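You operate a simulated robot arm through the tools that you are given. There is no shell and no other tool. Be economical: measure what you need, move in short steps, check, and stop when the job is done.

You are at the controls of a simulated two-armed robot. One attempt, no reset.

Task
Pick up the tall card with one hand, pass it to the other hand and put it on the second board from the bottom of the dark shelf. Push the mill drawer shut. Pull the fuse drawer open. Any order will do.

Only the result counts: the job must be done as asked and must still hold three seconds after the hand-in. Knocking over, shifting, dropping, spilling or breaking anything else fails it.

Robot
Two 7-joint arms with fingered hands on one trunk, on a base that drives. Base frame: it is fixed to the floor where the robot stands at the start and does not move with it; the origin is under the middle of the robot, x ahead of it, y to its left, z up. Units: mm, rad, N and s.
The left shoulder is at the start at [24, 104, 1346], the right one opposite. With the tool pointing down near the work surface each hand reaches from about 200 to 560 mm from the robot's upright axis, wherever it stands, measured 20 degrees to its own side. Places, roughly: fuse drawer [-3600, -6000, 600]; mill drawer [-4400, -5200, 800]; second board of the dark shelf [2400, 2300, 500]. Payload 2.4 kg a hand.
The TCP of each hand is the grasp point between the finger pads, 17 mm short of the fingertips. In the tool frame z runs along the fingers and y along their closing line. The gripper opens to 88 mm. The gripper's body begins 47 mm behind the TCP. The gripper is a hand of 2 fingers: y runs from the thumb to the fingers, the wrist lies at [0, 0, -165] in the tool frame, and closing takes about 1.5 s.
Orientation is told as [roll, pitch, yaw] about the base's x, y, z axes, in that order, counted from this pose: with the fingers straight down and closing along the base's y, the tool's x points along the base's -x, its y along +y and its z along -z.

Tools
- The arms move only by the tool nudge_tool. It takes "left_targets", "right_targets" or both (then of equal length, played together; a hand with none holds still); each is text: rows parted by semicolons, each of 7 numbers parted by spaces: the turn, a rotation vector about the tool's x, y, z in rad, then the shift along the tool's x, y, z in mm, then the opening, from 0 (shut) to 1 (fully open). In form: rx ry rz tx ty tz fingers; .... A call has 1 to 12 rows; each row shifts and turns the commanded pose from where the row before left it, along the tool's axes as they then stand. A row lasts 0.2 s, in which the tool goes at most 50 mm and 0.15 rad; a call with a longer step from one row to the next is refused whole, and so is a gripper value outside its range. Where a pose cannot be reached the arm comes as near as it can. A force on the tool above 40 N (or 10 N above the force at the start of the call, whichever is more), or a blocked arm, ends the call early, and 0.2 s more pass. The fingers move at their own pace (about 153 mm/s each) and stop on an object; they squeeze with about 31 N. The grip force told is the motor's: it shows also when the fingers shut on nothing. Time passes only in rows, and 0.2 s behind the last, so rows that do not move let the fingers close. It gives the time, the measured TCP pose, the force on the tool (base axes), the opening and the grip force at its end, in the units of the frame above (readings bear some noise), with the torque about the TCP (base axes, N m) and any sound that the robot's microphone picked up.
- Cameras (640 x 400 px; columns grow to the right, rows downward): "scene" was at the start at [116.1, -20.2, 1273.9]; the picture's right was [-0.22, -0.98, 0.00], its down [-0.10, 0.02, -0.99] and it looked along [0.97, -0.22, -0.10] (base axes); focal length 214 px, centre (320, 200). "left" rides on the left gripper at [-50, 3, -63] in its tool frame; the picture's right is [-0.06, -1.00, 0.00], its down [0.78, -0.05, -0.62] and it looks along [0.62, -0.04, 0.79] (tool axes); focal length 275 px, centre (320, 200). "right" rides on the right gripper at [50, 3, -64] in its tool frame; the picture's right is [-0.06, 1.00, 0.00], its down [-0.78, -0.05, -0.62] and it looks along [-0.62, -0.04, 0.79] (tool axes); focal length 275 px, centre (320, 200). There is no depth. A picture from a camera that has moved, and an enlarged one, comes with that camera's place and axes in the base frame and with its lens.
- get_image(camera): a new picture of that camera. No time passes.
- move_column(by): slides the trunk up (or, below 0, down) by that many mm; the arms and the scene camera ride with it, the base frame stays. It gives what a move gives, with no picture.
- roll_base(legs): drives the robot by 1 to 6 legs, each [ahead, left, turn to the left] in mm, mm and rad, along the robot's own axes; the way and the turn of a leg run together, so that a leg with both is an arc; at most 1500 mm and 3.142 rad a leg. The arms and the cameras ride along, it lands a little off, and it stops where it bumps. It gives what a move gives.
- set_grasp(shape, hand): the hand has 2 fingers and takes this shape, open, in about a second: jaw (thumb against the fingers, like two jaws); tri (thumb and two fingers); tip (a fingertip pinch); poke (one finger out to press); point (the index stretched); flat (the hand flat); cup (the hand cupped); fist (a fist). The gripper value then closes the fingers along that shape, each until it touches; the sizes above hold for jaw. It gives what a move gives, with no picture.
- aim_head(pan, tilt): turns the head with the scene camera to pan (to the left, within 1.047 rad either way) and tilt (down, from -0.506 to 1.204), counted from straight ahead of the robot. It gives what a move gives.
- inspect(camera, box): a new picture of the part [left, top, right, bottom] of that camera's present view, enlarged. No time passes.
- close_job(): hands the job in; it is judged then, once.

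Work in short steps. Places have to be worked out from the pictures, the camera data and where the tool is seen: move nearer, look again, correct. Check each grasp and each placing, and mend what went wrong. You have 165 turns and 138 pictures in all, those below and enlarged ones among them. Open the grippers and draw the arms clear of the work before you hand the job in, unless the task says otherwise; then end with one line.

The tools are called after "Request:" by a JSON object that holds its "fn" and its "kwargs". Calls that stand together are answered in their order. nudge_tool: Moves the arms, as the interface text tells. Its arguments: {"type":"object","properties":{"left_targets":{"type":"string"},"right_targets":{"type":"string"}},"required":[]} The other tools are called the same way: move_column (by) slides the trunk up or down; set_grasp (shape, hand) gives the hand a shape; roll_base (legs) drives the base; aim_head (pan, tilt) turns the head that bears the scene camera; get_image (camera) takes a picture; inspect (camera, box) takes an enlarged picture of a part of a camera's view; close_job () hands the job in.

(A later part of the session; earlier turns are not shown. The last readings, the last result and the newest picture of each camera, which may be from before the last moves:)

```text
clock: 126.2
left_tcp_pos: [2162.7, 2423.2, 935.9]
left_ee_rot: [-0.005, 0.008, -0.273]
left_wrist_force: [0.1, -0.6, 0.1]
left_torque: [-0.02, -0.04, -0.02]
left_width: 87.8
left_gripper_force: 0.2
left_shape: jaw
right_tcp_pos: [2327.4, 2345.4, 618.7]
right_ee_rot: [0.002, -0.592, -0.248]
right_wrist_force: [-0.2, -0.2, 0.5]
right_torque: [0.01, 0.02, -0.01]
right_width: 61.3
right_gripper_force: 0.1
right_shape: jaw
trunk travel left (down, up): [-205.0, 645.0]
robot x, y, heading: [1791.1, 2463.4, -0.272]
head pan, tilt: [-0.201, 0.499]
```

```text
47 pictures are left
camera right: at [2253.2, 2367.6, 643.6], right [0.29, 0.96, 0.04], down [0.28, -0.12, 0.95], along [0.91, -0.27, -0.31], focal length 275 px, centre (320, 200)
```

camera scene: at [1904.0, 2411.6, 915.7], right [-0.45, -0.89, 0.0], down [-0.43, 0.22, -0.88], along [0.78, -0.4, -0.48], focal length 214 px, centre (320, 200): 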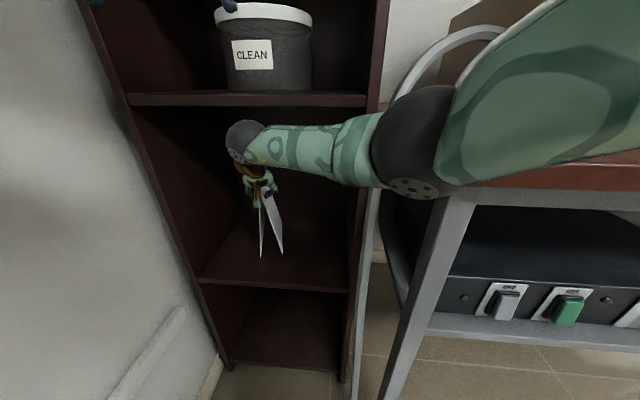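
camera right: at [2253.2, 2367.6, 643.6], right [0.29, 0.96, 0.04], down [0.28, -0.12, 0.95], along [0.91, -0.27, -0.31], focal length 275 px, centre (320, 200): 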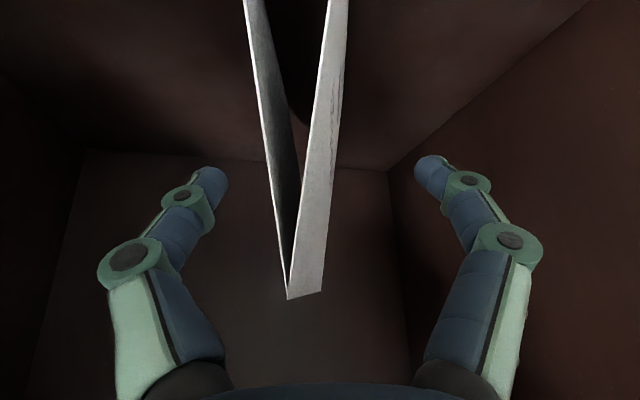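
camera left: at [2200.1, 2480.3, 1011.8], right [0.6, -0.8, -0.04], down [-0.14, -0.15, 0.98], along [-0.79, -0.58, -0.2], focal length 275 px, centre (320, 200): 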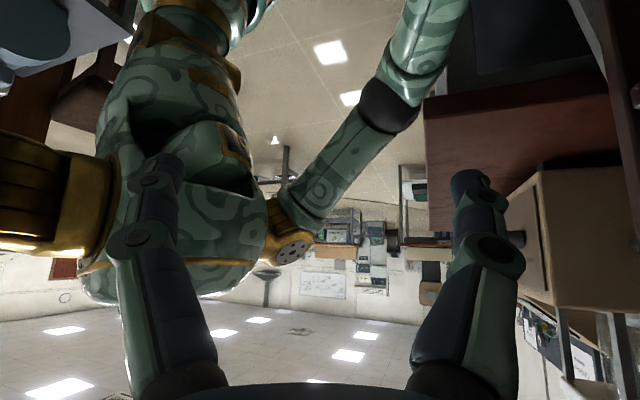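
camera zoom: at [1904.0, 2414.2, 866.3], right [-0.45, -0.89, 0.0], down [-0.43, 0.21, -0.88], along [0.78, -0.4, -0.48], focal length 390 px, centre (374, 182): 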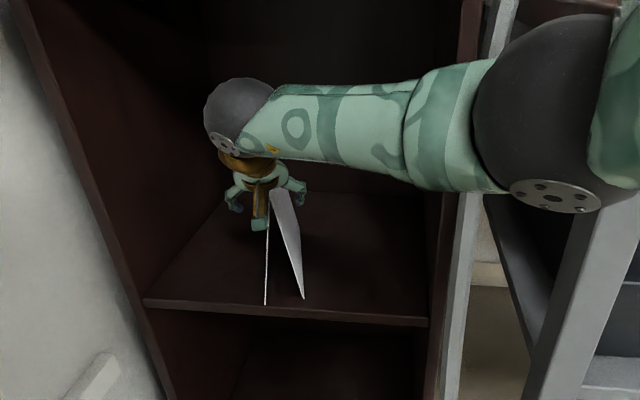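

The card stands by itself, its near end ≈25 mm behind the board's front edge. I open fully and withdraw along the fingers.

Request:
{"fn": "nudge_tool", "kwargs": {"right_targets": "0 0 0 0 0 0 1;0 0 0 0 0 0 1;0 0 0 0 0 -12 1;0 0 0 0 0 -15 1;0 0 0 0 0 -15 1;0 0 0 0 0 -15 1"}}

Request:
{"fn": "get_image", "kwargs": {"camera": "right"}}

```text
clock: 127.6
left_tcp_pos: [2160.1, 2425.3, 935.2]
left_ee_rot: [-0.007, 0.005, -0.282]
left_wrist_force: [0.4, 0.0, 0.6]
left_torque: [0.02, 0.04, 0.0]
left_width: 87.8
left_gripper_force: 0.1
left_shape: jaw
right_tcp_pos: [2292.4, 2372.5, 663.3]
right_ee_rot: [0.019, -0.582, -0.234]
right_wrist_force: [0.2, -0.7, -0.1]
right_torque: [0.05, 0.03, 0.02]
right_width: 87.9
right_gripper_force: 0.1
right_shape: jaw
trunk travel left (down, up): [-205.0, 645.0]
robot x, y, heading: [1790.1, 2458.6, -0.269]
head pan, tilt: [-0.201, 0.499]
```

```text
46 pictures are left
camera right: at [2217.8, 2392.5, 689.0], right [0.27, 0.96, 0.05], down [0.29, -0.13, 0.95], along [0.92, -0.24, -0.32], focal length 275 px, centre (320, 200)
```

right: 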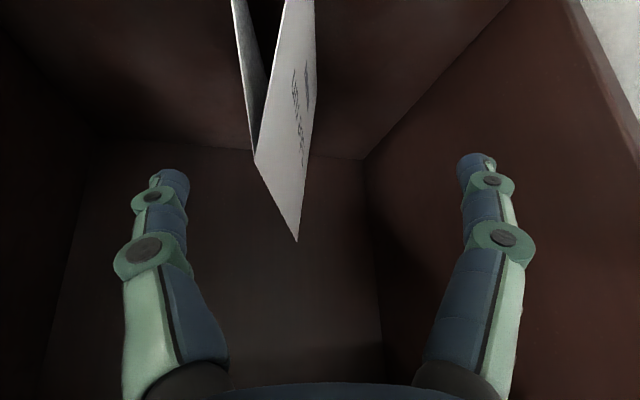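

The hand is above the ridge but the elbow again nudges the table as the arm folds. I raise the column 60 mm, freeing the elbow, then back the base off.

Request:
{"fn": "move_column", "kwargs": {"by": 60}}

Request:
{"fn": "roll_base", "kwargs": {"legs": [[-80, 0, 0]]}}

Request:
{"fn": "get_image", "kwargs": {"camera": "right"}}

Request:
{"fn": "get_image", "kwargs": {"camera": "scene"}}

```text
clock: 128.4
left_tcp_pos: [2163.8, 2420.1, 995.1]
left_ee_rot: [-0.003, 0.0, -0.27]
left_wrist_force: [0.9, -0.4, -0.1]
left_torque: [-0.02, -0.01, 0.01]
left_width: 88.0
left_gripper_force: 0.0
left_shape: jaw
right_tcp_pos: [2249.8, 2367.6, 660.9]
right_ee_rot: [0.015, -0.45, -0.251]
right_wrist_force: [-0.9, -0.2, -0.8]
right_torque: [0.01, -0.01, 0.01]
right_width: 87.9
right_gripper_force: 0.1
right_shape: jaw
trunk travel left (down, up): [-257.0, 593.0]
robot x, y, heading: [1789.6, 2459.9, -0.268]
head pan, tilt: [-0.201, 0.499]
stopped: the arm was blocked; the commanded pose is now the measured one
```

```text
clock: 129.5
left_tcp_pos: [2086.0, 2440.9, 988.2]
left_ee_rot: [-0.005, 0.005, -0.271]
left_wrist_force: [0.1, -0.8, -0.3]
left_torque: [-0.01, -0.02, 0.01]
left_width: 87.9
left_gripper_force: 0.1
left_shape: jaw
right_tcp_pos: [2172.7, 2389.2, 654.1]
right_ee_rot: [0.016, -0.444, -0.249]
right_wrist_force: [0.3, 0.5, -0.6]
right_torque: [0.0, 0.02, 0.05]
right_width: 87.8
right_gripper_force: 0.0
right_shape: jaw
trunk travel left (down, up): [-257.0, 593.0]
robot x, y, heading: [1713.9, 2480.4, -0.264]
head pan, tilt: [-0.201, 0.499]
```

```text
45 pictures are left
camera right: at [2103.0, 2409.8, 690.7], right [0.3, 0.95, 0.04], down [0.41, -0.17, 0.9], along [0.86, -0.25, -0.44], focal length 275 px, centre (320, 200)
```

right: 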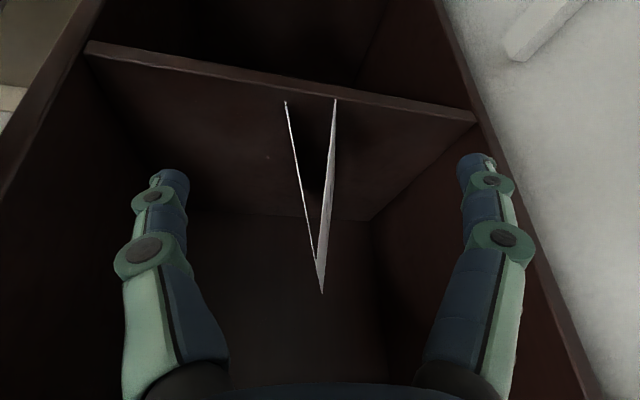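

```text
44 pictures are left
camera scene: at [1826.6, 2432.3, 917.8], right [-0.45, -0.89, 0.0], down [-0.43, 0.22, -0.88], along [0.78, -0.4, -0.48], focal length 214 px, centre (320, 200)
```

scene: 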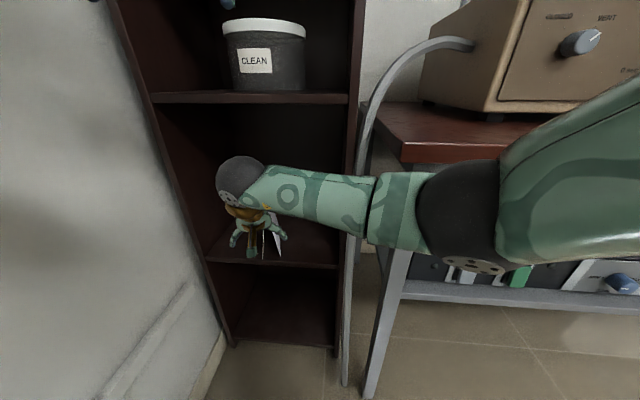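

The card stands well inside the second board. I back off a little more, then raise the column and check the table scene is undisturbed.

Request:
{"fn": "roll_base", "kwargs": {"legs": [[-60, 0, 0]]}}

Request:
{"fn": "move_column", "kwargs": {"by": 300}}

Request:
{"fn": "get_image", "kwargs": {"camera": "scene"}}

```text
clock: 130.5
left_tcp_pos: [2029.3, 2458.5, 988.5]
left_ee_rot: [-0.003, 0.004, -0.268]
left_wrist_force: [-0.6, 0.9, -0.1]
left_torque: [0.0, 0.02, -0.02]
left_width: 88.2
left_gripper_force: 0.1
left_shape: jaw
right_tcp_pos: [2112.9, 2406.9, 654.8]
right_ee_rot: [0.015, -0.446, -0.248]
right_wrist_force: [0.2, 0.9, -0.2]
right_torque: [-0.05, -0.03, -0.01]
right_width: 88.1
right_gripper_force: 0.1
right_shape: jaw
trunk travel left (down, up): [-257.0, 593.0]
robot x, y, heading: [1654.4, 2500.9, -0.268]
head pan, tilt: [-0.201, 0.499]
```

```text
clock: 133.5
left_tcp_pos: [2028.7, 2458.4, 1288.7]
left_ee_rot: [-0.004, 0.005, -0.269]
left_wrist_force: [-0.6, 0.1, -0.9]
left_torque: [0.0, 0.0, 0.01]
left_width: 87.8
left_gripper_force: 0.1
left_shape: jaw
right_tcp_pos: [2114.0, 2406.7, 955.1]
right_ee_rot: [0.015, -0.445, -0.25]
right_wrist_force: [-0.5, -0.8, -0.8]
right_torque: [-0.03, -0.01, -0.01]
right_width: 87.8
right_gripper_force: 0.0
right_shape: jaw
trunk travel left (down, up): [-557.0, 293.0]
robot x, y, heading: [1653.2, 2496.9, -0.265]
head pan, tilt: [-0.201, 0.499]
```

```text
43 pictures are left
camera scene: at [1760.9, 2450.6, 1219.1], right [-0.45, -0.89, 0.0], down [-0.43, 0.22, -0.88], along [0.78, -0.4, -0.48], focal length 214 px, centre (320, 200)
```

scene: 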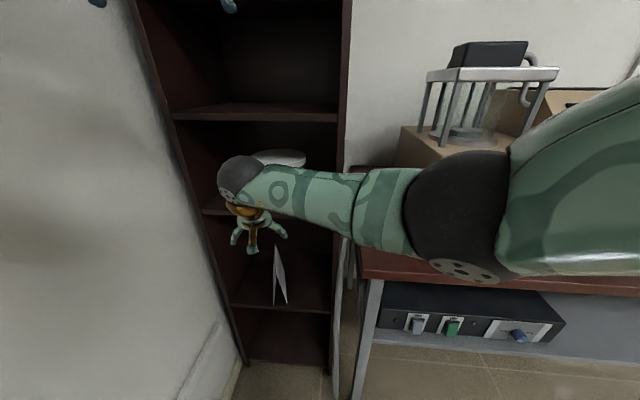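

All is standing as it should. I tuck the right arm back to a travel pose.

Request:
{"fn": "nudge_tool", "kwargs": {"right_targets": "0 0 0 5.6 -25 -37 0.5;0 0 0 5.6 -25 -37 0.5;0 0 0 5.6 -25 -37 0.5;0 0 0 5.6 -25 -37 0.5;0 0 0 5.6 -25 -37 0.5;0 0 0 5.6 -25 -37 0.5;0 0 0 5.6 -25 -37 0.5;0 0 0 5.6 -25 -37 0.5;0 0.15 0 0 0 0 0.5;0 0.15 0 0 0 0 0.5;0 0.145 0 0 0 0 0.5"}}

Request:
{"fn": "roll_base", "kwargs": {"legs": [[0, -510, 0], [-183, 0, 0]]}}

Request:
{"fn": "get_image", "kwargs": {"camera": "scene"}}

```text
clock: 135.9
left_tcp_pos: [2029.2, 2459.5, 1288.5]
left_ee_rot: [-0.004, 0.005, -0.271]
left_wrist_force: [0.1, 0.2, -1.3]
left_torque: [0.0, -0.02, -0.02]
left_width: 87.9
left_gripper_force: 0.1
left_shape: jaw
right_tcp_pos: [1905.3, 2247.6, 1199.5]
right_ee_rot: [0.014, 0.002, -0.244]
right_wrist_force: [0.3, 0.3, 0.5]
right_torque: [0.0, 0.01, 0.01]
right_width: 44.2
right_gripper_force: 0.0
right_shape: jaw
right hand out of reach, approached as far as the arm can: row 8
trunk travel left (down, up): [-557.0, 293.0]
robot x, y, heading: [1656.0, 2501.4, -0.264]
head pan, tilt: [-0.201, 0.499]
```

```text
clock: 140.0
left_tcp_pos: [1716.8, 2014.1, 1289.6]
left_ee_rot: [-0.005, 0.005, -0.263]
left_wrist_force: [0.0, 0.3, -0.5]
left_torque: [0.0, -0.01, 0.0]
left_width: 88.3
left_gripper_force: 0.1
left_shape: jaw
right_tcp_pos: [1596.4, 1801.9, 1200.0]
right_ee_rot: [0.014, 0.0, -0.237]
right_wrist_force: [-0.1, -0.9, 0.6]
right_torque: [0.03, 0.0, -0.02]
right_width: 44.3
right_gripper_force: 0.1
right_shape: jaw
trunk travel left (down, up): [-557.0, 293.0]
robot x, y, heading: [1345.7, 2052.4, -0.26]
head pan, tilt: [-0.201, 0.499]
```

```text
42 pictures are left
camera scene: at [1450.1, 2004.5, 1219.3], right [-0.45, -0.89, 0.0], down [-0.43, 0.21, -0.88], along [0.79, -0.39, -0.48], focal length 214 px, centre (320, 200)
```

scene: 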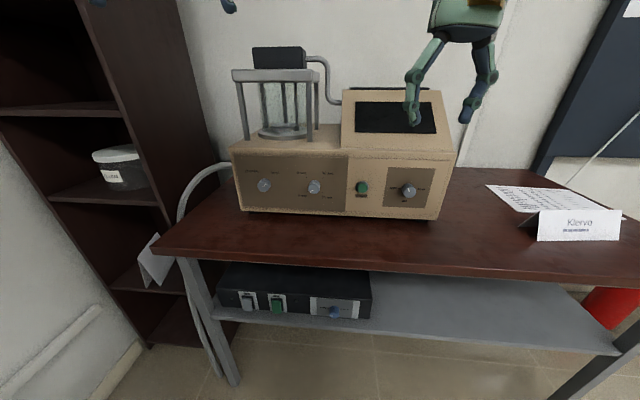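

I take a closer look at the card on the shelf from here.

Request:
{"fn": "inspect", "kwargs": {"camera": "scene", "box": [60, 180, 240, 340]}}

```text
2.50 times, centred on (150, 260) of scene
camera zoom: at [1450.1, 2004.5, 1219.3], right [-0.45, -0.89, 0.0], down [-0.43, 0.21, -0.88], along [0.79, -0.39, -0.48], focal length 536 px, centre (745, 50)
```

zoom: 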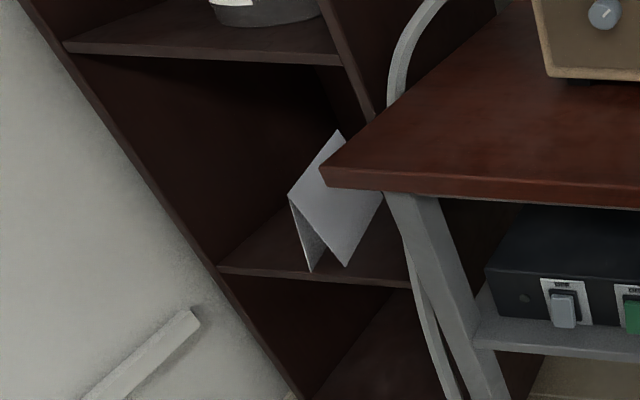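

The card stands squarely on the second board from the bottom. Now I turn to face down the aisle (−r direction) and drive back past the start.

Request:
{"fn": "roll_base", "kwargs": {"legs": [[0, 0, -1.846]]}}

Request:
{"fn": "aim_head", "kwargs": {"pan": 0.0, "tilt": 0.35}}

Request:
{"fn": "get_image", "kwargs": {"camera": "scene"}}

```text
clock: 144.8
left_tcp_pos: [1209.5, 1699.7, 1287.3]
left_ee_rot: [-0.004, 0.006, -2.101]
left_wrist_force: [0.3, 0.3, 0.7]
left_torque: [-0.02, -0.02, -0.03]
left_width: 88.0
left_gripper_force: 0.1
left_shape: jaw
right_tcp_pos: [1036.3, 1875.3, 1199.5]
right_ee_rot: [0.015, -0.002, -2.07]
right_wrist_force: [0.1, 0.2, -0.1]
right_torque: [0.01, 0.02, 0.0]
right_width: 44.6
right_gripper_force: 0.1
right_shape: jaw
trunk travel left (down, up): [-557.0, 293.0]
robot x, y, heading: [1338.2, 2051.8, -2.098]
head pan, tilt: [-0.201, 0.499]
```

```text
clock: 145.5
left_tcp_pos: [1209.1, 1699.4, 1288.5]
left_ee_rot: [-0.004, 0.004, -2.1]
left_wrist_force: [-0.9, 0.0, -0.7]
left_torque: [0.01, 0.01, 0.02]
left_width: 88.1
left_gripper_force: 0.0
left_shape: jaw
right_tcp_pos: [1036.5, 1873.5, 1200.3]
right_ee_rot: [0.014, -0.004, -2.071]
right_wrist_force: [-0.7, 1.3, -0.1]
right_torque: [-0.02, 0.01, -0.02]
right_width: 44.3
right_gripper_force: 0.0
right_shape: jaw
trunk travel left (down, up): [-557.0, 293.0]
robot x, y, heading: [1343.7, 2052.4, -2.097]
head pan, tilt: [0.0, 0.351]
```

```text
40 pictures are left
camera scene: at [1282.6, 1948.0, 1232.8], right [-0.86, 0.5, 0.0], down [0.17, 0.3, -0.94], along [-0.47, -0.81, -0.34], focal length 214 px, centre (320, 200)
```

scene: 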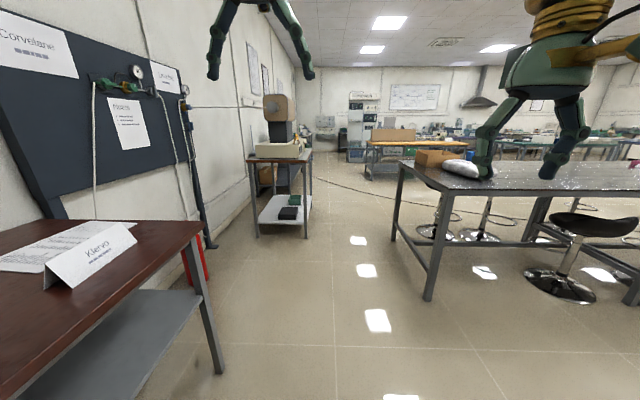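

The aisle ahead is clear. I drive to about the start position's aisle middle.

Request:
{"fn": "roll_base", "kwargs": {"legs": [[1100, -270, 0], [1350, -20, 0]]}}

Request:
{"fn": "get_image", "kwargs": {"camera": "scene"}}

```text
clock: 157.9
left_tcp_pos: [-318.3, -302.9, 1287.8]
left_ee_rot: [-0.005, 0.005, -2.115]
left_wrist_force: [1.2, -0.5, -0.1]
left_torque: [-0.03, 0.03, 0.02]
left_width: 88.0
left_gripper_force: 0.1
left_shape: jaw
right_tcp_pos: [-488.3, -125.6, 1199.1]
right_ee_rot: [0.013, -0.001, -2.091]
right_wrist_force: [0.5, -0.4, -0.3]
right_torque: [-0.02, 0.02, 0.02]
right_width: 44.7
right_gripper_force: 0.1
right_shape: jaw
trunk travel left (down, up): [-557.0, 293.0]
robot x, y, heading: [-176.9, 48.5, -2.113]
head pan, tilt: [0.0, 0.351]
```

```text
39 pictures are left
camera scene: at [-240.3, -56.1, 1232.8], right [-0.86, 0.52, 0.0], down [0.18, 0.29, -0.94], along [-0.48, -0.8, -0.34], focal length 214 px, centre (320, 200)
```

scene: 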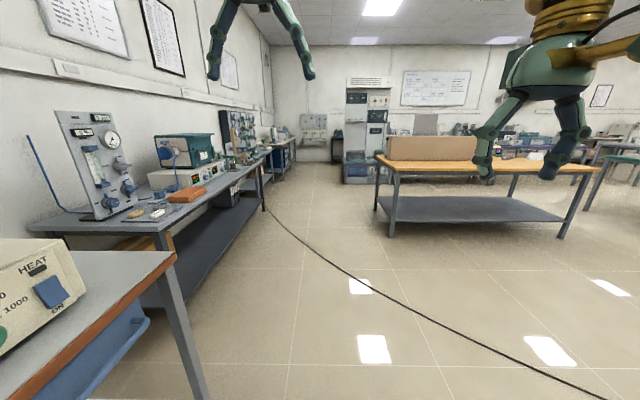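

I enlarge the far end, where the rack and the drawers should be.

Request:
{"fn": "inspect", "kwargs": {"camera": "scene", "box": [270, 90, 430, 190]}}

```text
4.00 times, centred on (350, 140) of scene
camera zoom: at [-240.3, -56.1, 1232.8], right [-0.86, 0.52, 0.0], down [0.18, 0.29, -0.94], along [-0.48, -0.8, -0.34], focal length 858 px, centre (200, 440)
```

zoom: 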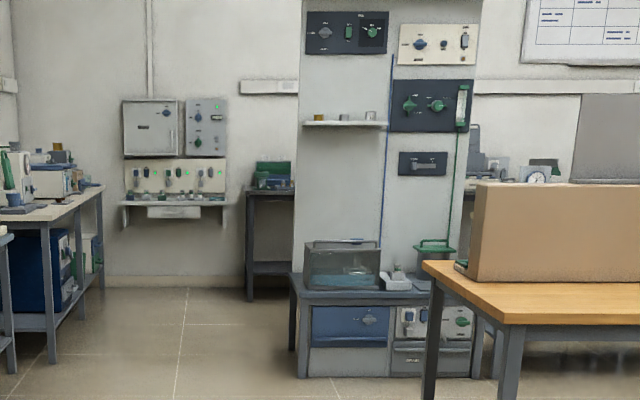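

The fuse drawer is the white one under the wall panel straight ahead; the mill drawer should be behind the rack bench on the right. The aisle is clear; I drive on in steps.

Request:
{"fn": "roll_base", "kwargs": {"legs": [[1450, 0, 0], [1450, 0, 0]]}}

Request:
{"fn": "roll_base", "kwargs": {"legs": [[1300, 0, 0]]}}

Request:
{"fn": "get_image", "kwargs": {"camera": "scene"}}

```text
clock: 171.9
left_tcp_pos: [-1875.2, -2749.5, 1288.2]
left_ee_rot: [-0.004, 0.005, -2.161]
left_wrist_force: [0.0, 0.5, 0.6]
left_torque: [-0.01, 0.02, -0.03]
left_width: 88.1
left_gripper_force: 0.0
left_shape: jaw
right_tcp_pos: [-2036.8, -2564.1, 1199.3]
right_ee_rot: [0.014, -0.001, -2.136]
right_wrist_force: [0.0, 0.1, 0.2]
right_torque: [0.01, 0.01, 0.04]
right_width: 44.3
right_gripper_force: 0.2
right_shape: jaw
trunk travel left (down, up): [-557.0, 293.0]
robot x, y, heading: [-1719.8, -2405.4, -2.162]
head pan, tilt: [0.0, 0.351]
```

```text
clock: 178.4
left_tcp_pos: [-2605.6, -3817.7, 1289.8]
left_ee_rot: [-0.004, 0.006, -2.173]
left_wrist_force: [0.5, 0.3, 1.3]
left_torque: [0.01, -0.01, -0.01]
left_width: 88.1
left_gripper_force: 0.1
left_shape: jaw
right_tcp_pos: [-2766.2, -3631.3, 1199.3]
right_ee_rot: [0.015, 0.0, -2.147]
right_wrist_force: [0.2, 0.9, -0.2]
right_torque: [0.01, -0.02, 0.02]
right_width: 44.4
right_gripper_force: 0.0
right_shape: jaw
trunk travel left (down, up): [-557.0, 293.0]
robot x, y, heading: [-2445.1, -3477.1, -2.173]
head pan, tilt: [0.0, 0.351]
```

```text
37 pictures are left
camera scene: at [-2514.2, -3576.4, 1232.8], right [-0.82, 0.57, 0.0], down [0.19, 0.28, -0.94], along [-0.53, -0.77, -0.34], focal length 214 px, centre (320, 200)
```

scene: 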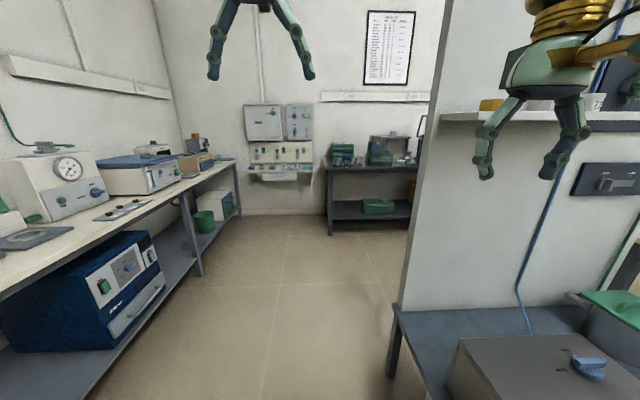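

I shift left away from the rack, straighten, and move on another metre.

Request:
{"fn": "roll_base", "kwargs": {"legs": [[0, 120, 0.067], [1200, 0, 0]]}}

Request:
{"fn": "aim_head", "kwargs": {"pan": -0.2, "tilt": 0.4}}

Request:
{"fn": "get_image", "kwargs": {"camera": "scene"}}

```text
clock: 185.3
left_tcp_pos: [-3110.2, -4918.5, 1288.1]
left_ee_rot: [-0.004, 0.004, -2.122]
left_wrist_force: [-0.4, 0.8, 0.0]
left_torque: [0.02, -0.05, -0.02]
left_width: 88.0
left_gripper_force: 0.0
left_shape: jaw
right_tcp_pos: [-3278.9, -4740.2, 1199.8]
right_ee_rot: [0.013, 0.0, -2.096]
right_wrist_force: [-0.8, -1.0, -0.5]
right_torque: [-0.01, -0.01, -0.01]
right_width: 44.1
right_gripper_force: 0.1
right_shape: jaw
trunk travel left (down, up): [-557.0, 293.0]
robot x, y, heading: [-2964.1, -4570.3, -2.125]
head pan, tilt: [0.0, 0.351]
```

```text
clock: 186.1
left_tcp_pos: [-3107.9, -4918.4, 1289.3]
left_ee_rot: [-0.003, 0.006, -2.123]
left_wrist_force: [0.6, 0.5, 0.9]
left_torque: [0.02, 0.03, 0.02]
left_width: 88.0
left_gripper_force: 0.1
left_shape: jaw
right_tcp_pos: [-3278.4, -4740.3, 1199.3]
right_ee_rot: [0.014, -0.002, -2.096]
right_wrist_force: [0.8, -0.3, -0.1]
right_torque: [0.01, -0.02, 0.05]
right_width: 44.5
right_gripper_force: 0.0
right_shape: jaw
trunk travel left (down, up): [-557.0, 293.0]
robot x, y, heading: [-2966.4, -4569.1, -2.121]
head pan, tilt: [-0.201, 0.4]
```

```text
36 pictures are left
camera scene: at [-3044.7, -4660.3, 1228.3], right [-0.73, 0.68, 0.0], down [0.27, 0.28, -0.92], along [-0.63, -0.67, -0.39], focal length 214 px, centre (320, 200)
```

scene: 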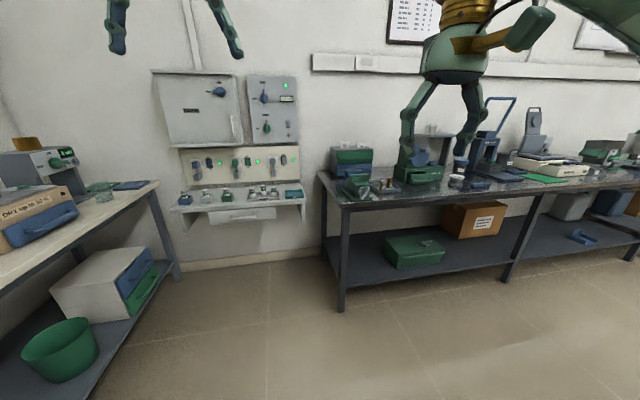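

I enlarge the bench instruments and the wall panel.

Request:
{"fn": "inspect", "kwargs": {"camera": "scene", "box": [310, 100, 510, 230]}}

Request:
{"fn": "inspect", "kwargs": {"camera": "scene", "box": [150, 130, 330, 250]}}

```text
3.08 times, centred on (410, 165) of scene
camera zoom: at [-3044.7, -4660.3, 1228.3], right [-0.73, 0.68, 0.0], down [0.27, 0.28, -0.92], along [-0.63, -0.67, -0.39], focal length 660 px, centre (43, 308)
```

zoom: 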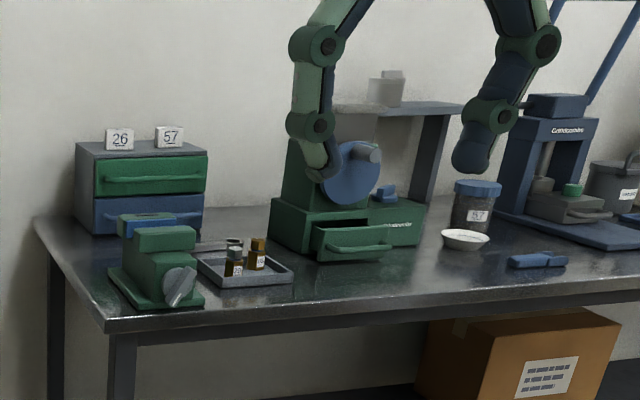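

```text
3.33 times, centred on (240, 190) of scene
camera zoom: at [-3044.7, -4660.3, 1228.3], right [-0.73, 0.68, 0.0], down [0.27, 0.28, -0.92], along [-0.63, -0.67, -0.39], focal length 715 px, centre (587, 233)
```

zoom: 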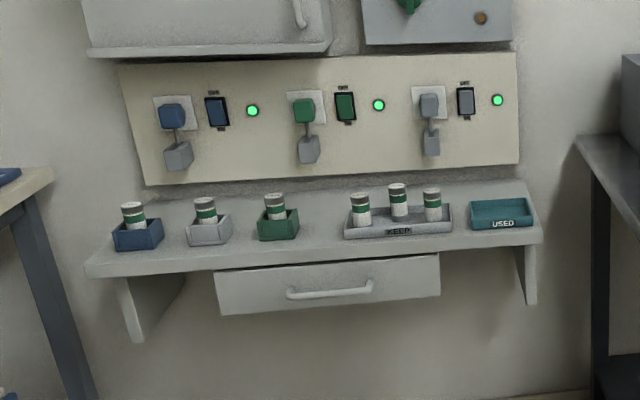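

The mill is the green machine with its small drawer standing open at about (-4390,-5175), z≈790, bench edge at r≈-6530. I drive over in front of it.

Request:
{"fn": "roll_base", "kwargs": {"legs": [[480, 0, 0.015], [0, -760, 0], [150, 0, 0]]}}

Request:
{"fn": "aim_head", "kwargs": {"pan": -0.3, "tilt": 0.6}}

Request:
{"fn": "get_image", "kwargs": {"camera": "scene"}}

```text
clock: 193.5
left_tcp_pos: [-4071.9, -5077.5, 1288.8]
left_ee_rot: [-0.003, 0.006, -2.089]
left_wrist_force: [0.6, 0.3, -0.5]
left_torque: [-0.02, 0.01, 0.01]
left_width: 88.2
left_gripper_force: 0.0
left_shape: jaw
right_tcp_pos: [-4245.6, -4903.9, 1200.4]
right_ee_rot: [0.013, -0.002, -2.064]
right_wrist_force: [-0.4, 0.2, 0.6]
right_torque: [0.02, -0.01, 0.02]
right_width: 44.5
right_gripper_force: 0.0
right_shape: jaw
trunk travel left (down, up): [-557.0, 293.0]
robot x, y, heading: [-3942.4, -4719.4, -2.089]
head pan, tilt: [-0.201, 0.4]
```

```text
clock: 194.3
left_tcp_pos: [-4070.1, -5076.9, 1288.8]
left_ee_rot: [-0.004, 0.005, -2.088]
left_wrist_force: [-0.5, 0.7, -0.1]
left_torque: [0.02, 0.0, 0.0]
left_width: 88.1
left_gripper_force: 0.2
left_shape: jaw
right_tcp_pos: [-4246.4, -4904.3, 1198.7]
right_ee_rot: [0.015, 0.0, -2.062]
right_wrist_force: [0.7, -0.2, 0.0]
right_torque: [0.0, -0.05, 0.03]
right_width: 44.4
right_gripper_force: 0.1
right_shape: jaw
trunk travel left (down, up): [-557.0, 293.0]
robot x, y, heading: [-3941.5, -4723.1, -2.09]
head pan, tilt: [-0.3, 0.6]
```

```text
33 pictures are left
camera scene: at [-4018.6, -4807.4, 1210.1], right [-0.68, 0.73, 0.0], down [0.41, 0.39, -0.83], along [-0.6, -0.56, -0.56], focal length 214 px, centre (320, 200)
```

scene: 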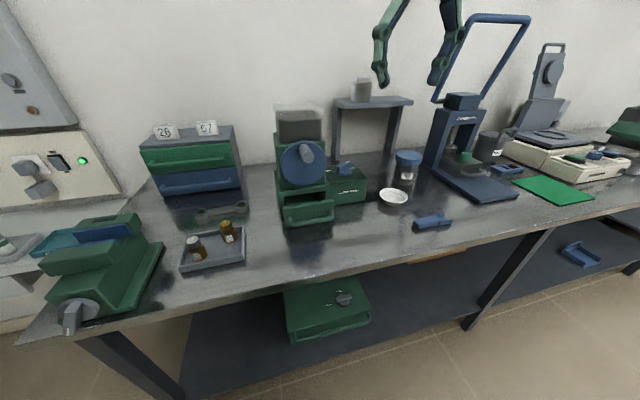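

I zoom in on the mill drawer.

Request:
{"fn": "inspect", "kwargs": {"camera": "scene", "box": [250, 110, 390, 240]}}

```text
3.08 times, centred on (320, 175) of scene
camera zoom: at [-4018.6, -4807.4, 1210.1], right [-0.68, 0.73, 0.0], down [0.41, 0.39, -0.83], along [-0.6, -0.56, -0.56], focal length 660 px, centre (320, 277)
```

zoom: 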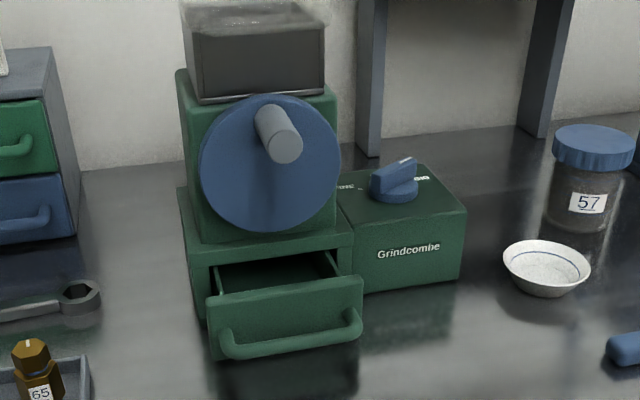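

Drawer front: centre (-4388,-5195), z 755–831, about 65 mm open, moving along −r. I lower the column, close the right fingers and tilt them forward, then drive up.

Request:
{"fn": "move_column", "kwargs": {"by": -280}}

Request:
{"fn": "nudge_tool", "kwargs": {"right_targets": "0 -0.14 0 0 0 0 0;0 -0.14 0 0 0 0 0;0 -0.14 0 0 0 0 0;0 -0.14 0 0 0 0 0;0 -0.14 0 0 0 0 0;0 0 0 0 0 0 0;0 0 0 0 0 0 0"}}

Request:
{"fn": "roll_base", "kwargs": {"legs": [[140, 0, 0]]}}

Request:
{"fn": "get_image", "kwargs": {"camera": "scene"}}

```text
clock: 197.1
left_tcp_pos: [-4070.8, -5076.2, 1008.8]
left_ee_rot: [-0.004, 0.005, -2.089]
left_wrist_force: [-0.3, 0.4, -0.5]
left_torque: [0.03, 0.02, 0.01]
left_width: 87.9
left_gripper_force: 0.0
left_shape: jaw
right_tcp_pos: [-4245.3, -4904.7, 919.8]
right_ee_rot: [0.014, -0.003, -2.063]
right_wrist_force: [0.3, 0.0, -0.1]
right_torque: [0.0, 0.02, 0.03]
right_width: 44.2
right_gripper_force: 0.0
right_shape: jaw
trunk travel left (down, up): [-277.0, 573.0]
robot x, y, heading: [-3940.3, -4719.1, -2.094]
head pan, tilt: [-0.3, 0.6]
```

```text
clock: 198.7
left_tcp_pos: [-4071.1, -5076.8, 1008.7]
left_ee_rot: [-0.005, 0.004, -2.089]
left_wrist_force: [-0.5, -0.7, -0.5]
left_torque: [0.01, 0.01, 0.01]
left_width: 88.3
left_gripper_force: 0.1
left_shape: jaw
right_tcp_pos: [-4280.5, -4956.4, 924.8]
right_ee_rot: [0.015, -0.701, -2.076]
right_wrist_force: [-1.5, 0.6, -1.3]
right_torque: [0.02, -0.02, -0.01]
right_width: 0.0
right_gripper_force: 30.7
right_shape: jaw
right hand out of reach, approached as far as the arm can: row 3, 4, 5
trunk travel left (down, up): [-277.0, 573.0]
robot x, y, heading: [-3937.9, -4722.5, -2.092]
head pan, tilt: [-0.3, 0.6]
```

```text
clock: 200.0
left_tcp_pos: [-4137.7, -5197.2, 1008.3]
left_ee_rot: [-0.003, 0.006, -2.089]
left_wrist_force: [-0.3, -0.4, -0.5]
left_torque: [0.01, 0.0, 0.01]
left_width: 87.8
left_gripper_force: 0.0
left_shape: jaw
right_tcp_pos: [-4348.6, -5077.4, 925.4]
right_ee_rot: [0.017, -0.699, -2.072]
right_wrist_force: [-0.7, 0.8, 0.3]
right_torque: [0.01, 0.02, -0.03]
right_width: 0.3
right_gripper_force: 31.0
right_shape: jaw
trunk travel left (down, up): [-277.0, 573.0]
robot x, y, heading: [-4007.6, -4844.5, -2.084]
head pan, tilt: [-0.3, 0.6]
```

```text
31 pictures are left
camera scene: at [-4089.9, -4933.7, 928.7], right [-0.69, 0.73, 0.0], down [0.41, 0.39, -0.82], along [-0.6, -0.57, -0.57], focal length 214 px, centre (320, 200)
```

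scene: 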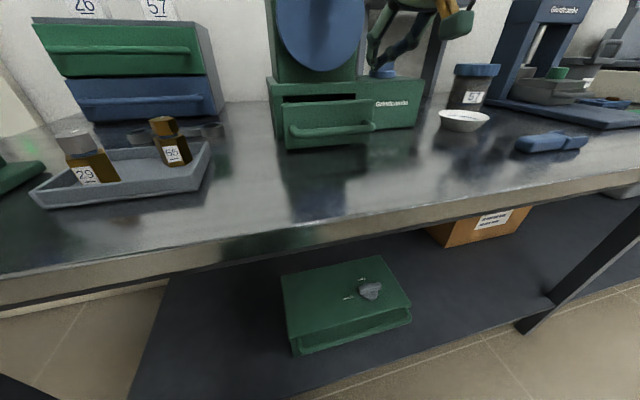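

Triangulated, the drawer front centre is at about (-4376,-5186), z≈805. I bring the fist-like closed fingers in front of it.

Request:
{"fn": "nudge_tool", "kwargs": {"right_targets": "0 0 0 11.5 10 31.7 0;0 0 0 11.5 10 31.7 0;0 0 0 11.5 10 31.7 0"}}

Request:
{"fn": "get_image", "kwargs": {"camera": "scene"}}

Request:
{"fn": "get_image", "kwargs": {"camera": "right"}}

```text
clock: 200.8
left_tcp_pos: [-4138.7, -5195.7, 1010.6]
left_ee_rot: [-0.003, 0.004, -2.088]
left_wrist_force: [0.8, -0.5, 0.1]
left_torque: [0.01, 0.02, 0.0]
left_width: 88.2
left_gripper_force: 0.2
left_shape: jaw
right_tcp_pos: [-4340.6, -5126.1, 832.1]
right_ee_rot: [0.018, -0.708, -2.073]
right_wrist_force: [-4.9, 2.1, 23.4]
right_torque: [0.19, -0.42, -0.01]
right_width: 0.0
right_gripper_force: 31.1
right_shape: jaw
trunk travel left (down, up): [-277.0, 573.0]
robot x, y, heading: [-4007.4, -4843.0, -2.086]
head pan, tilt: [-0.3, 0.6]
```

```text
30 pictures are left
camera scene: at [-4089.6, -4932.6, 929.3], right [-0.69, 0.73, 0.0], down [0.41, 0.39, -0.83], along [-0.6, -0.57, -0.56], focal length 214 px, centre (320, 200)
```

scene: 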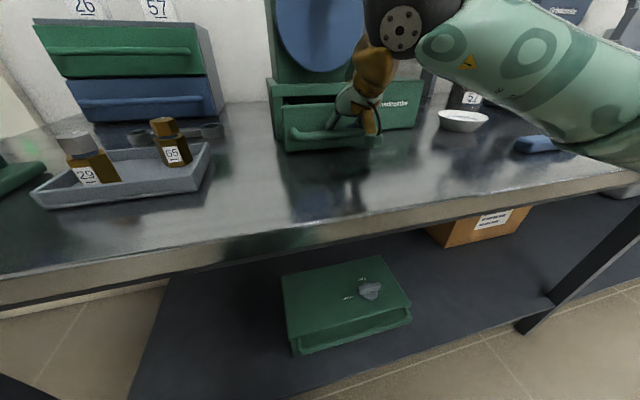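

```text
29 pictures are left
camera right: at [-4299.7, -5057.1, 848.6], right [0.86, -0.51, 0.06], down [-0.15, -0.14, 0.98], along [-0.49, -0.85, -0.19], focal length 275 px, centre (320, 200)
```

right: 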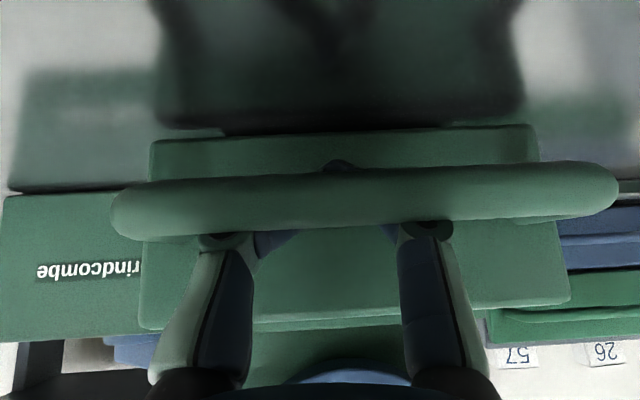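

The fingers slid in between the drawer's handle bar and its front — good for pushing. I ease up slightly and push along −r.

Request:
{"fn": "nudge_tool", "kwargs": {"right_targets": "0 0 0 -2.6 0 -3 0;0 0 0 -7.6 0 6.4 0;0 0 0 -7.6 0 6.4 0;0 0 0 -7.6 0 6.4 0"}}

Request:
{"fn": "get_image", "kwargs": {"camera": "right"}}

```text
clock: 201.8
left_tcp_pos: [-4137.3, -5197.5, 1007.8]
left_ee_rot: [-0.002, 0.007, -2.086]
left_wrist_force: [0.1, 0.0, 0.2]
left_torque: [-0.02, 0.0, 0.0]
left_width: 87.8
left_gripper_force: 0.1
left_shape: jaw
right_tcp_pos: [-4352.3, -5151.3, 834.0]
right_ee_rot: [0.018, -0.698, -2.069]
right_wrist_force: [-1.0, 1.9, 0.2]
right_torque: [0.06, -0.04, 0.01]
right_width: 0.2
right_gripper_force: 30.8
right_shape: jaw
trunk travel left (down, up): [-277.0, 573.0]
robot x, y, heading: [-4008.9, -4842.7, -2.086]
head pan, tilt: [-0.3, 0.6]
```

```text
28 pictures are left
camera right: at [-4312.1, -5082.0, 851.7], right [0.86, -0.51, 0.05], down [-0.15, -0.15, 0.98], along [-0.49, -0.85, -0.2], focal length 275 px, centre (320, 200)
```

right: 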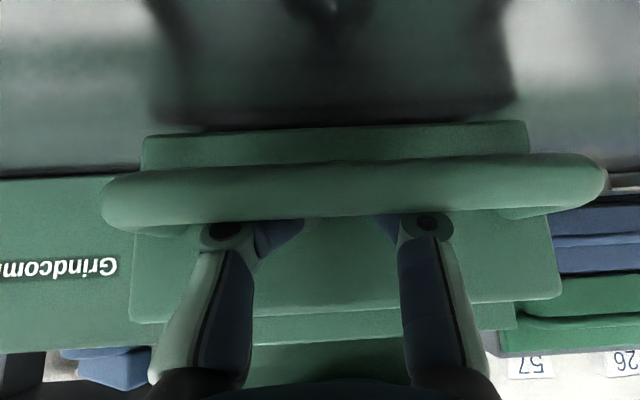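

The drawer moves with the hand. I keep pushing until it stops.

Request:
{"fn": "nudge_tool", "kwargs": {"right_targets": "0 0 0 -7.6 0 6.4 0;0 0 0 -7.6 0 6.4 0;0 0 0 -7.6 0 6.4 0;0 0 0 -7.6 0 6.4 0;0 0 0 -7.6 0 6.4 0;0 0 0 -7.6 0 6.4 0"}}

Request:
{"fn": "get_image", "kwargs": {"camera": "right"}}

Request:
{"fn": "inspect", "kwargs": {"camera": "scene", "box": [240, 60, 440, 180]}}

```text
clock: 202.7
left_tcp_pos: [-4137.8, -5193.0, 1008.7]
left_ee_rot: [-0.004, 0.001, -2.089]
left_wrist_force: [-0.1, -0.5, -0.1]
left_torque: [-0.01, -0.01, -0.01]
left_width: 87.7
left_gripper_force: 0.2
left_shape: jaw
right_tcp_pos: [-4362.7, -5171.8, 832.9]
right_ee_rot: [0.014, -0.686, -2.068]
right_wrist_force: [9.8, 22.3, 8.1]
right_torque: [0.16, -0.15, 0.14]
right_width: 0.0
right_gripper_force: 31.1
right_shape: jaw
trunk travel left (down, up): [-277.0, 573.0]
robot x, y, heading: [-4009.1, -4843.6, -2.088]
head pan, tilt: [-0.3, 0.6]
stopped in row 4 (right hand): the force on the tool passed its limit at 51 N (the readings are from after the stop); the commanded pose is now the measured one
```

```text
27 pictures are left
camera right: at [-4322.9, -5104.3, 851.1], right [0.86, -0.51, 0.05], down [-0.15, -0.16, 0.97], along [-0.49, -0.85, -0.22], focal length 275 px, centre (320, 200)
```

right: 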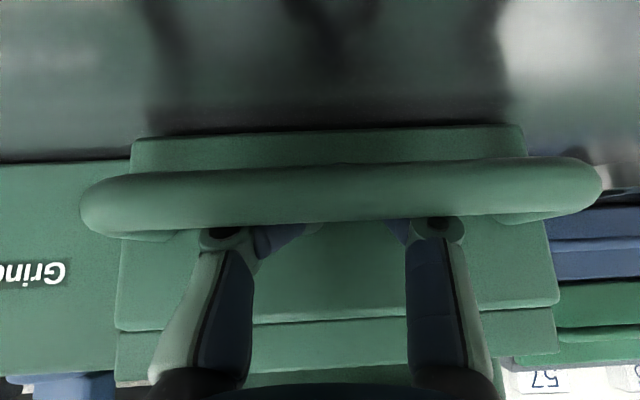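

```text
3.20 times, centred on (340, 120) of scene
camera zoom: at [-4088.6, -4930.5, 929.2], right [-0.68, 0.73, 0.0], down [0.41, 0.38, -0.83], along [-0.6, -0.57, -0.56], focal length 686 px, centre (256, 456)
```

zoom: 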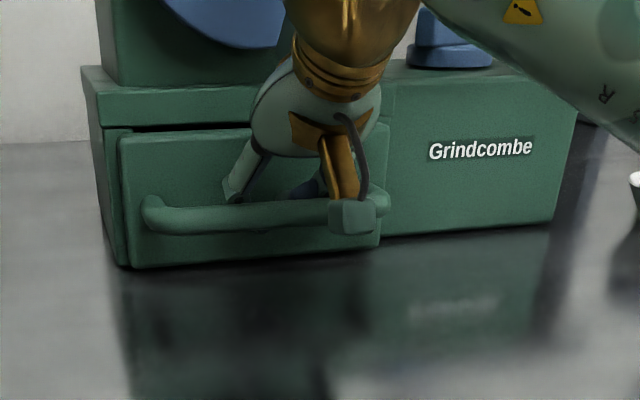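

It hit a firm stop and looks shut. I withdraw along the fingers and look.

Request:
{"fn": "nudge_tool", "kwargs": {"right_targets": "0 0 0 3 0 -3 0;0 0 0 0 0 -25 0;0 0 0 0 0 -35 0;0 0 0 0 0 -35 0;0 0 0 0 -30 -35 0"}}

Request:
{"fn": "inspect", "kwargs": {"camera": "scene", "box": [240, 60, 440, 180]}}

Request:
{"fn": "get_image", "kwargs": {"camera": "right"}}

```text
clock: 203.9
left_tcp_pos: [-4139.6, -5196.2, 1008.4]
left_ee_rot: [-0.004, 0.005, -2.086]
left_wrist_force: [0.0, -0.5, 0.0]
left_torque: [-0.03, 0.02, 0.01]
left_width: 88.2
left_gripper_force: 0.1
left_shape: jaw
right_tcp_pos: [-4352.1, -5084.3, 933.8]
right_ee_rot: [0.013, -0.688, -2.067]
right_wrist_force: [0.2, 0.1, -0.4]
right_torque: [-0.01, -0.01, 0.0]
right_width: 0.2
right_gripper_force: 30.6
right_shape: jaw
trunk travel left (down, up): [-277.0, 573.0]
robot x, y, heading: [-4009.7, -4840.8, -2.084]
head pan, tilt: [-0.3, 0.6]
```

```text
3.20 times, centred on (340, 120) of scene
camera zoom: at [-4089.7, -4933.3, 928.7], right [-0.69, 0.73, 0.0], down [0.41, 0.39, -0.82], along [-0.6, -0.57, -0.57], focal length 686 px, centre (256, 456)
```

zoom: 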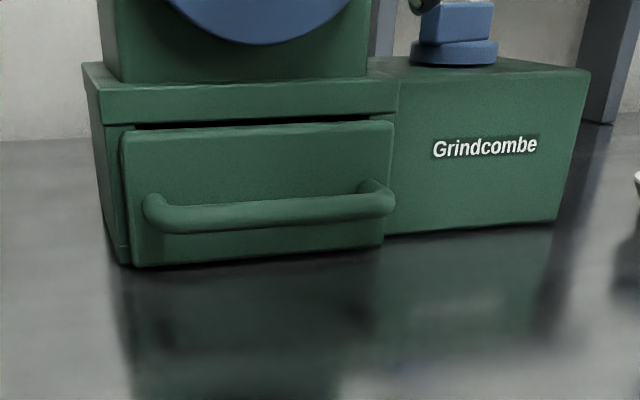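

```text
24 pictures are left
camera right: at [-4312.3, -5016.1, 951.4], right [0.86, -0.51, 0.05], down [-0.15, -0.16, 0.97], along [-0.49, -0.85, -0.22], focal length 275 px, centre (320, 200)
```

right: 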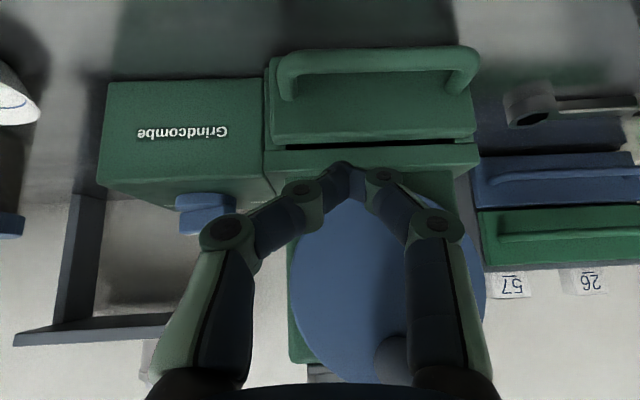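

It looks shut; I check the slit above the drawer front closely.

Request:
{"fn": "inspect", "kwargs": {"camera": "right", "box": [250, 30, 500, 190]}}

```text
2.50 times, centred on (375, 110) of right
camera zoom: at [-4312.3, -5016.1, 951.4], right [0.86, -0.51, 0.05], down [-0.15, -0.16, 0.97], along [-0.49, -0.85, -0.22], focal length 688 px, centre (182, 425)
```

zoom: 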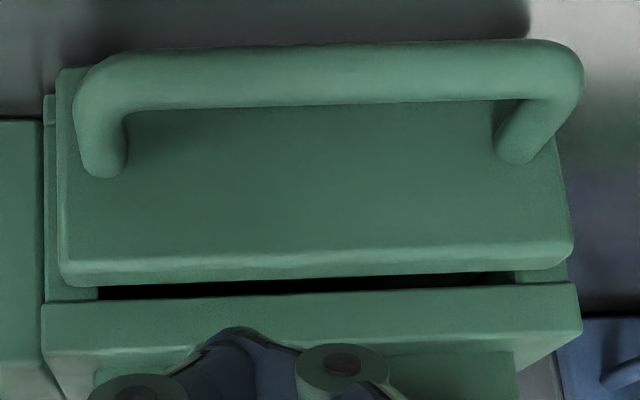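

The front sits flush: the mill drawer is shut. Now I back off and move left to face the fuse unit.

Request:
{"fn": "roll_base", "kwargs": {"legs": [[-300, 0, -0.02], [0, 1060, 0]]}}

Request:
{"fn": "aim_head", "kwargs": {"pan": -0.15, "tilt": 0.4}}

Request:
{"fn": "get_image", "kwargs": {"camera": "scene"}}

```text
clock: 211.0
left_tcp_pos: [-3081.7, -5469.9, 1008.0]
left_ee_rot: [-0.003, 0.004, -2.105]
left_wrist_force: [-0.4, 0.4, -0.5]
left_torque: [-0.01, 0.0, -0.04]
left_width: 88.2
left_gripper_force: 0.1
left_shape: jaw
right_tcp_pos: [-3295.3, -5356.3, 934.0]
right_ee_rot: [0.016, -0.685, -2.085]
right_wrist_force: [-0.6, -0.5, -0.6]
right_torque: [-0.02, 0.02, 0.0]
right_width: 0.1
right_gripper_force: 31.1
right_shape: jaw
trunk travel left (down, up): [-277.0, 573.0]
robot x, y, heading: [-2946.0, -5117.7, -2.104]
head pan, tilt: [-0.3, 0.6]
```

```text
clock: 211.7
left_tcp_pos: [-3082.9, -5471.2, 1008.8]
left_ee_rot: [-0.003, 0.006, -2.105]
left_wrist_force: [1.2, 0.6, 0.8]
left_torque: [0.0, 0.01, 0.03]
left_width: 87.9
left_gripper_force: 0.1
left_shape: jaw
right_tcp_pos: [-3296.1, -5356.0, 934.1]
right_ee_rot: [0.014, -0.686, -2.084]
right_wrist_force: [0.0, -1.1, 0.6]
right_torque: [0.03, -0.03, 0.0]
right_width: 0.0
right_gripper_force: 31.0
right_shape: jaw
trunk travel left (down, up): [-277.0, 573.0]
robot x, y, heading: [-2943.5, -5119.2, -2.103]
head pan, tilt: [-0.15, 0.4]
```

```text
22 pictures are left
camera scene: at [-3023.0, -5221.1, 946.8], right [-0.78, 0.63, 0.0], down [0.25, 0.3, -0.92], along [-0.58, -0.71, -0.39], focal length 214 px, centre (320, 200)
```

scene: 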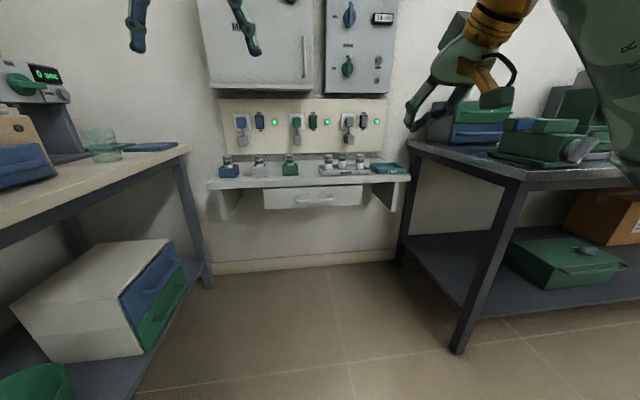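

The handle triangulates to (-3513,-5868,605). I tuck the left hand back, drive 330 mm ahead and lower the column.

Request:
{"fn": "nudge_tool", "kwargs": {"left_targets": "0 0 0 40 0 -25 1;0 0 0 40 0 -25 1", "right_targets": "0 0 0 0 30 0 0;0 0 0 0 30 0 0"}}

Request:
{"fn": "roll_base", "kwargs": {"legs": [[330, 0, 0]]}}

Request:
{"fn": "move_column", "kwargs": {"by": -230}}

Request:
{"fn": "get_image", "kwargs": {"camera": "right"}}

Request:
{"fn": "get_image", "kwargs": {"camera": "scene"}}

```text
clock: 212.3
left_tcp_pos: [-3042.3, -5403.2, 1059.7]
left_ee_rot: [-0.003, 0.005, -2.103]
left_wrist_force: [-0.5, 0.5, 0.2]
left_torque: [-0.01, 0.02, 0.01]
left_width: 88.0
left_gripper_force: 0.1
left_shape: jaw
right_tcp_pos: [-3243.6, -5384.8, 933.3]
right_ee_rot: [0.016, -0.685, -2.084]
right_wrist_force: [-0.1, -0.6, 0.6]
right_torque: [0.01, 0.01, -0.01]
right_width: 0.1
right_gripper_force: 31.3
right_shape: jaw
trunk travel left (down, up): [-277.0, 573.0]
robot x, y, heading: [-2945.7, -5120.8, -2.101]
head pan, tilt: [-0.15, 0.4]
```

```text
clock: 214.6
left_tcp_pos: [-3215.1, -5696.1, 1058.5]
left_ee_rot: [-0.003, 0.005, -2.106]
left_wrist_force: [0.5, -0.5, 0.2]
left_torque: [-0.01, 0.03, -0.02]
left_width: 87.7
left_gripper_force: 0.0
left_shape: jaw
right_tcp_pos: [-3418.0, -5677.7, 933.6]
right_ee_rot: [0.016, -0.687, -2.086]
right_wrist_force: [-0.1, -0.3, -0.5]
right_torque: [-0.01, 0.0, -0.03]
right_width: 0.0
right_gripper_force: 30.6
right_shape: jaw
trunk travel left (down, up): [-277.0, 573.0]
robot x, y, heading: [-3116.5, -5414.8, -2.108]
head pan, tilt: [-0.15, 0.4]
```

```text
clock: 217.0
left_tcp_pos: [-3216.7, -5697.4, 829.2]
left_ee_rot: [-0.002, 0.005, -2.108]
left_wrist_force: [0.5, 0.0, -0.2]
left_torque: [-0.03, 0.01, 0.01]
left_width: 87.9
left_gripper_force: 0.0
left_shape: jaw
right_tcp_pos: [-3426.4, -5692.2, 651.7]
right_ee_rot: [0.018, -0.523, -2.088]
right_wrist_force: [0.5, 0.9, 0.1]
right_torque: [0.02, 0.02, 0.03]
right_width: 0.0
right_gripper_force: 31.2
right_shape: jaw
trunk travel left (down, up): [-47.0, 803.0]
robot x, y, heading: [-3118.8, -5413.9, -2.104]
head pan, tilt: [-0.15, 0.4]
```

```text
21 pictures are left
camera right: at [-3386.7, -5626.9, 681.2], right [0.85, -0.53, 0.05], down [-0.24, -0.29, 0.93], along [-0.48, -0.79, -0.37], focal length 275 px, centre (320, 200)
```

right: 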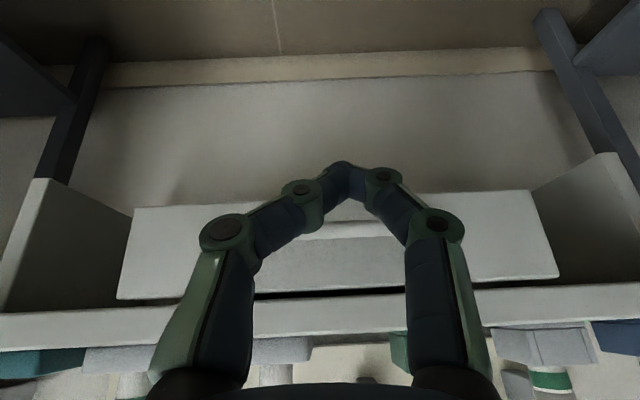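

```text
20 pictures are left
camera scene: at [-3202.5, -5524.6, 720.8], right [-0.77, 0.63, 0.0], down [0.25, 0.3, -0.92], along [-0.58, -0.71, -0.39], focal length 214 px, centre (320, 200)
```

scene: 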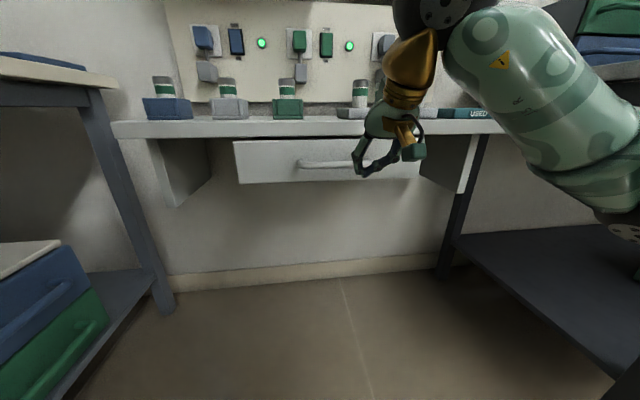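

I zoom in on the drawer handle.

Request:
{"fn": "inspect", "kwargs": {"camera": "scene", "box": [220, 110, 440, 220]}}

```text
2.91 times, centred on (330, 165) of scene
camera zoom: at [-3202.5, -5524.6, 720.8], right [-0.77, 0.63, 0.0], down [0.25, 0.3, -0.92], along [-0.58, -0.71, -0.39], focal length 624 px, centre (291, 302)
```

zoom: 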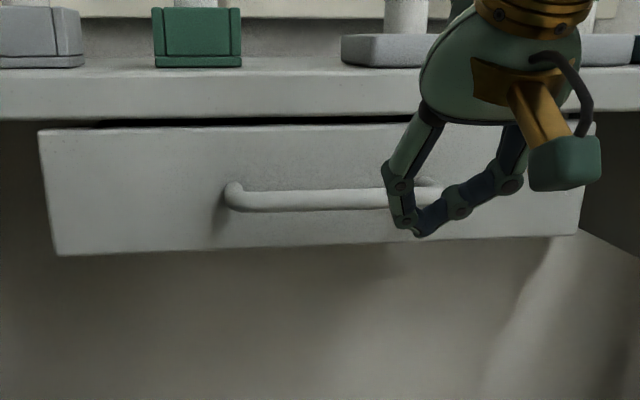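

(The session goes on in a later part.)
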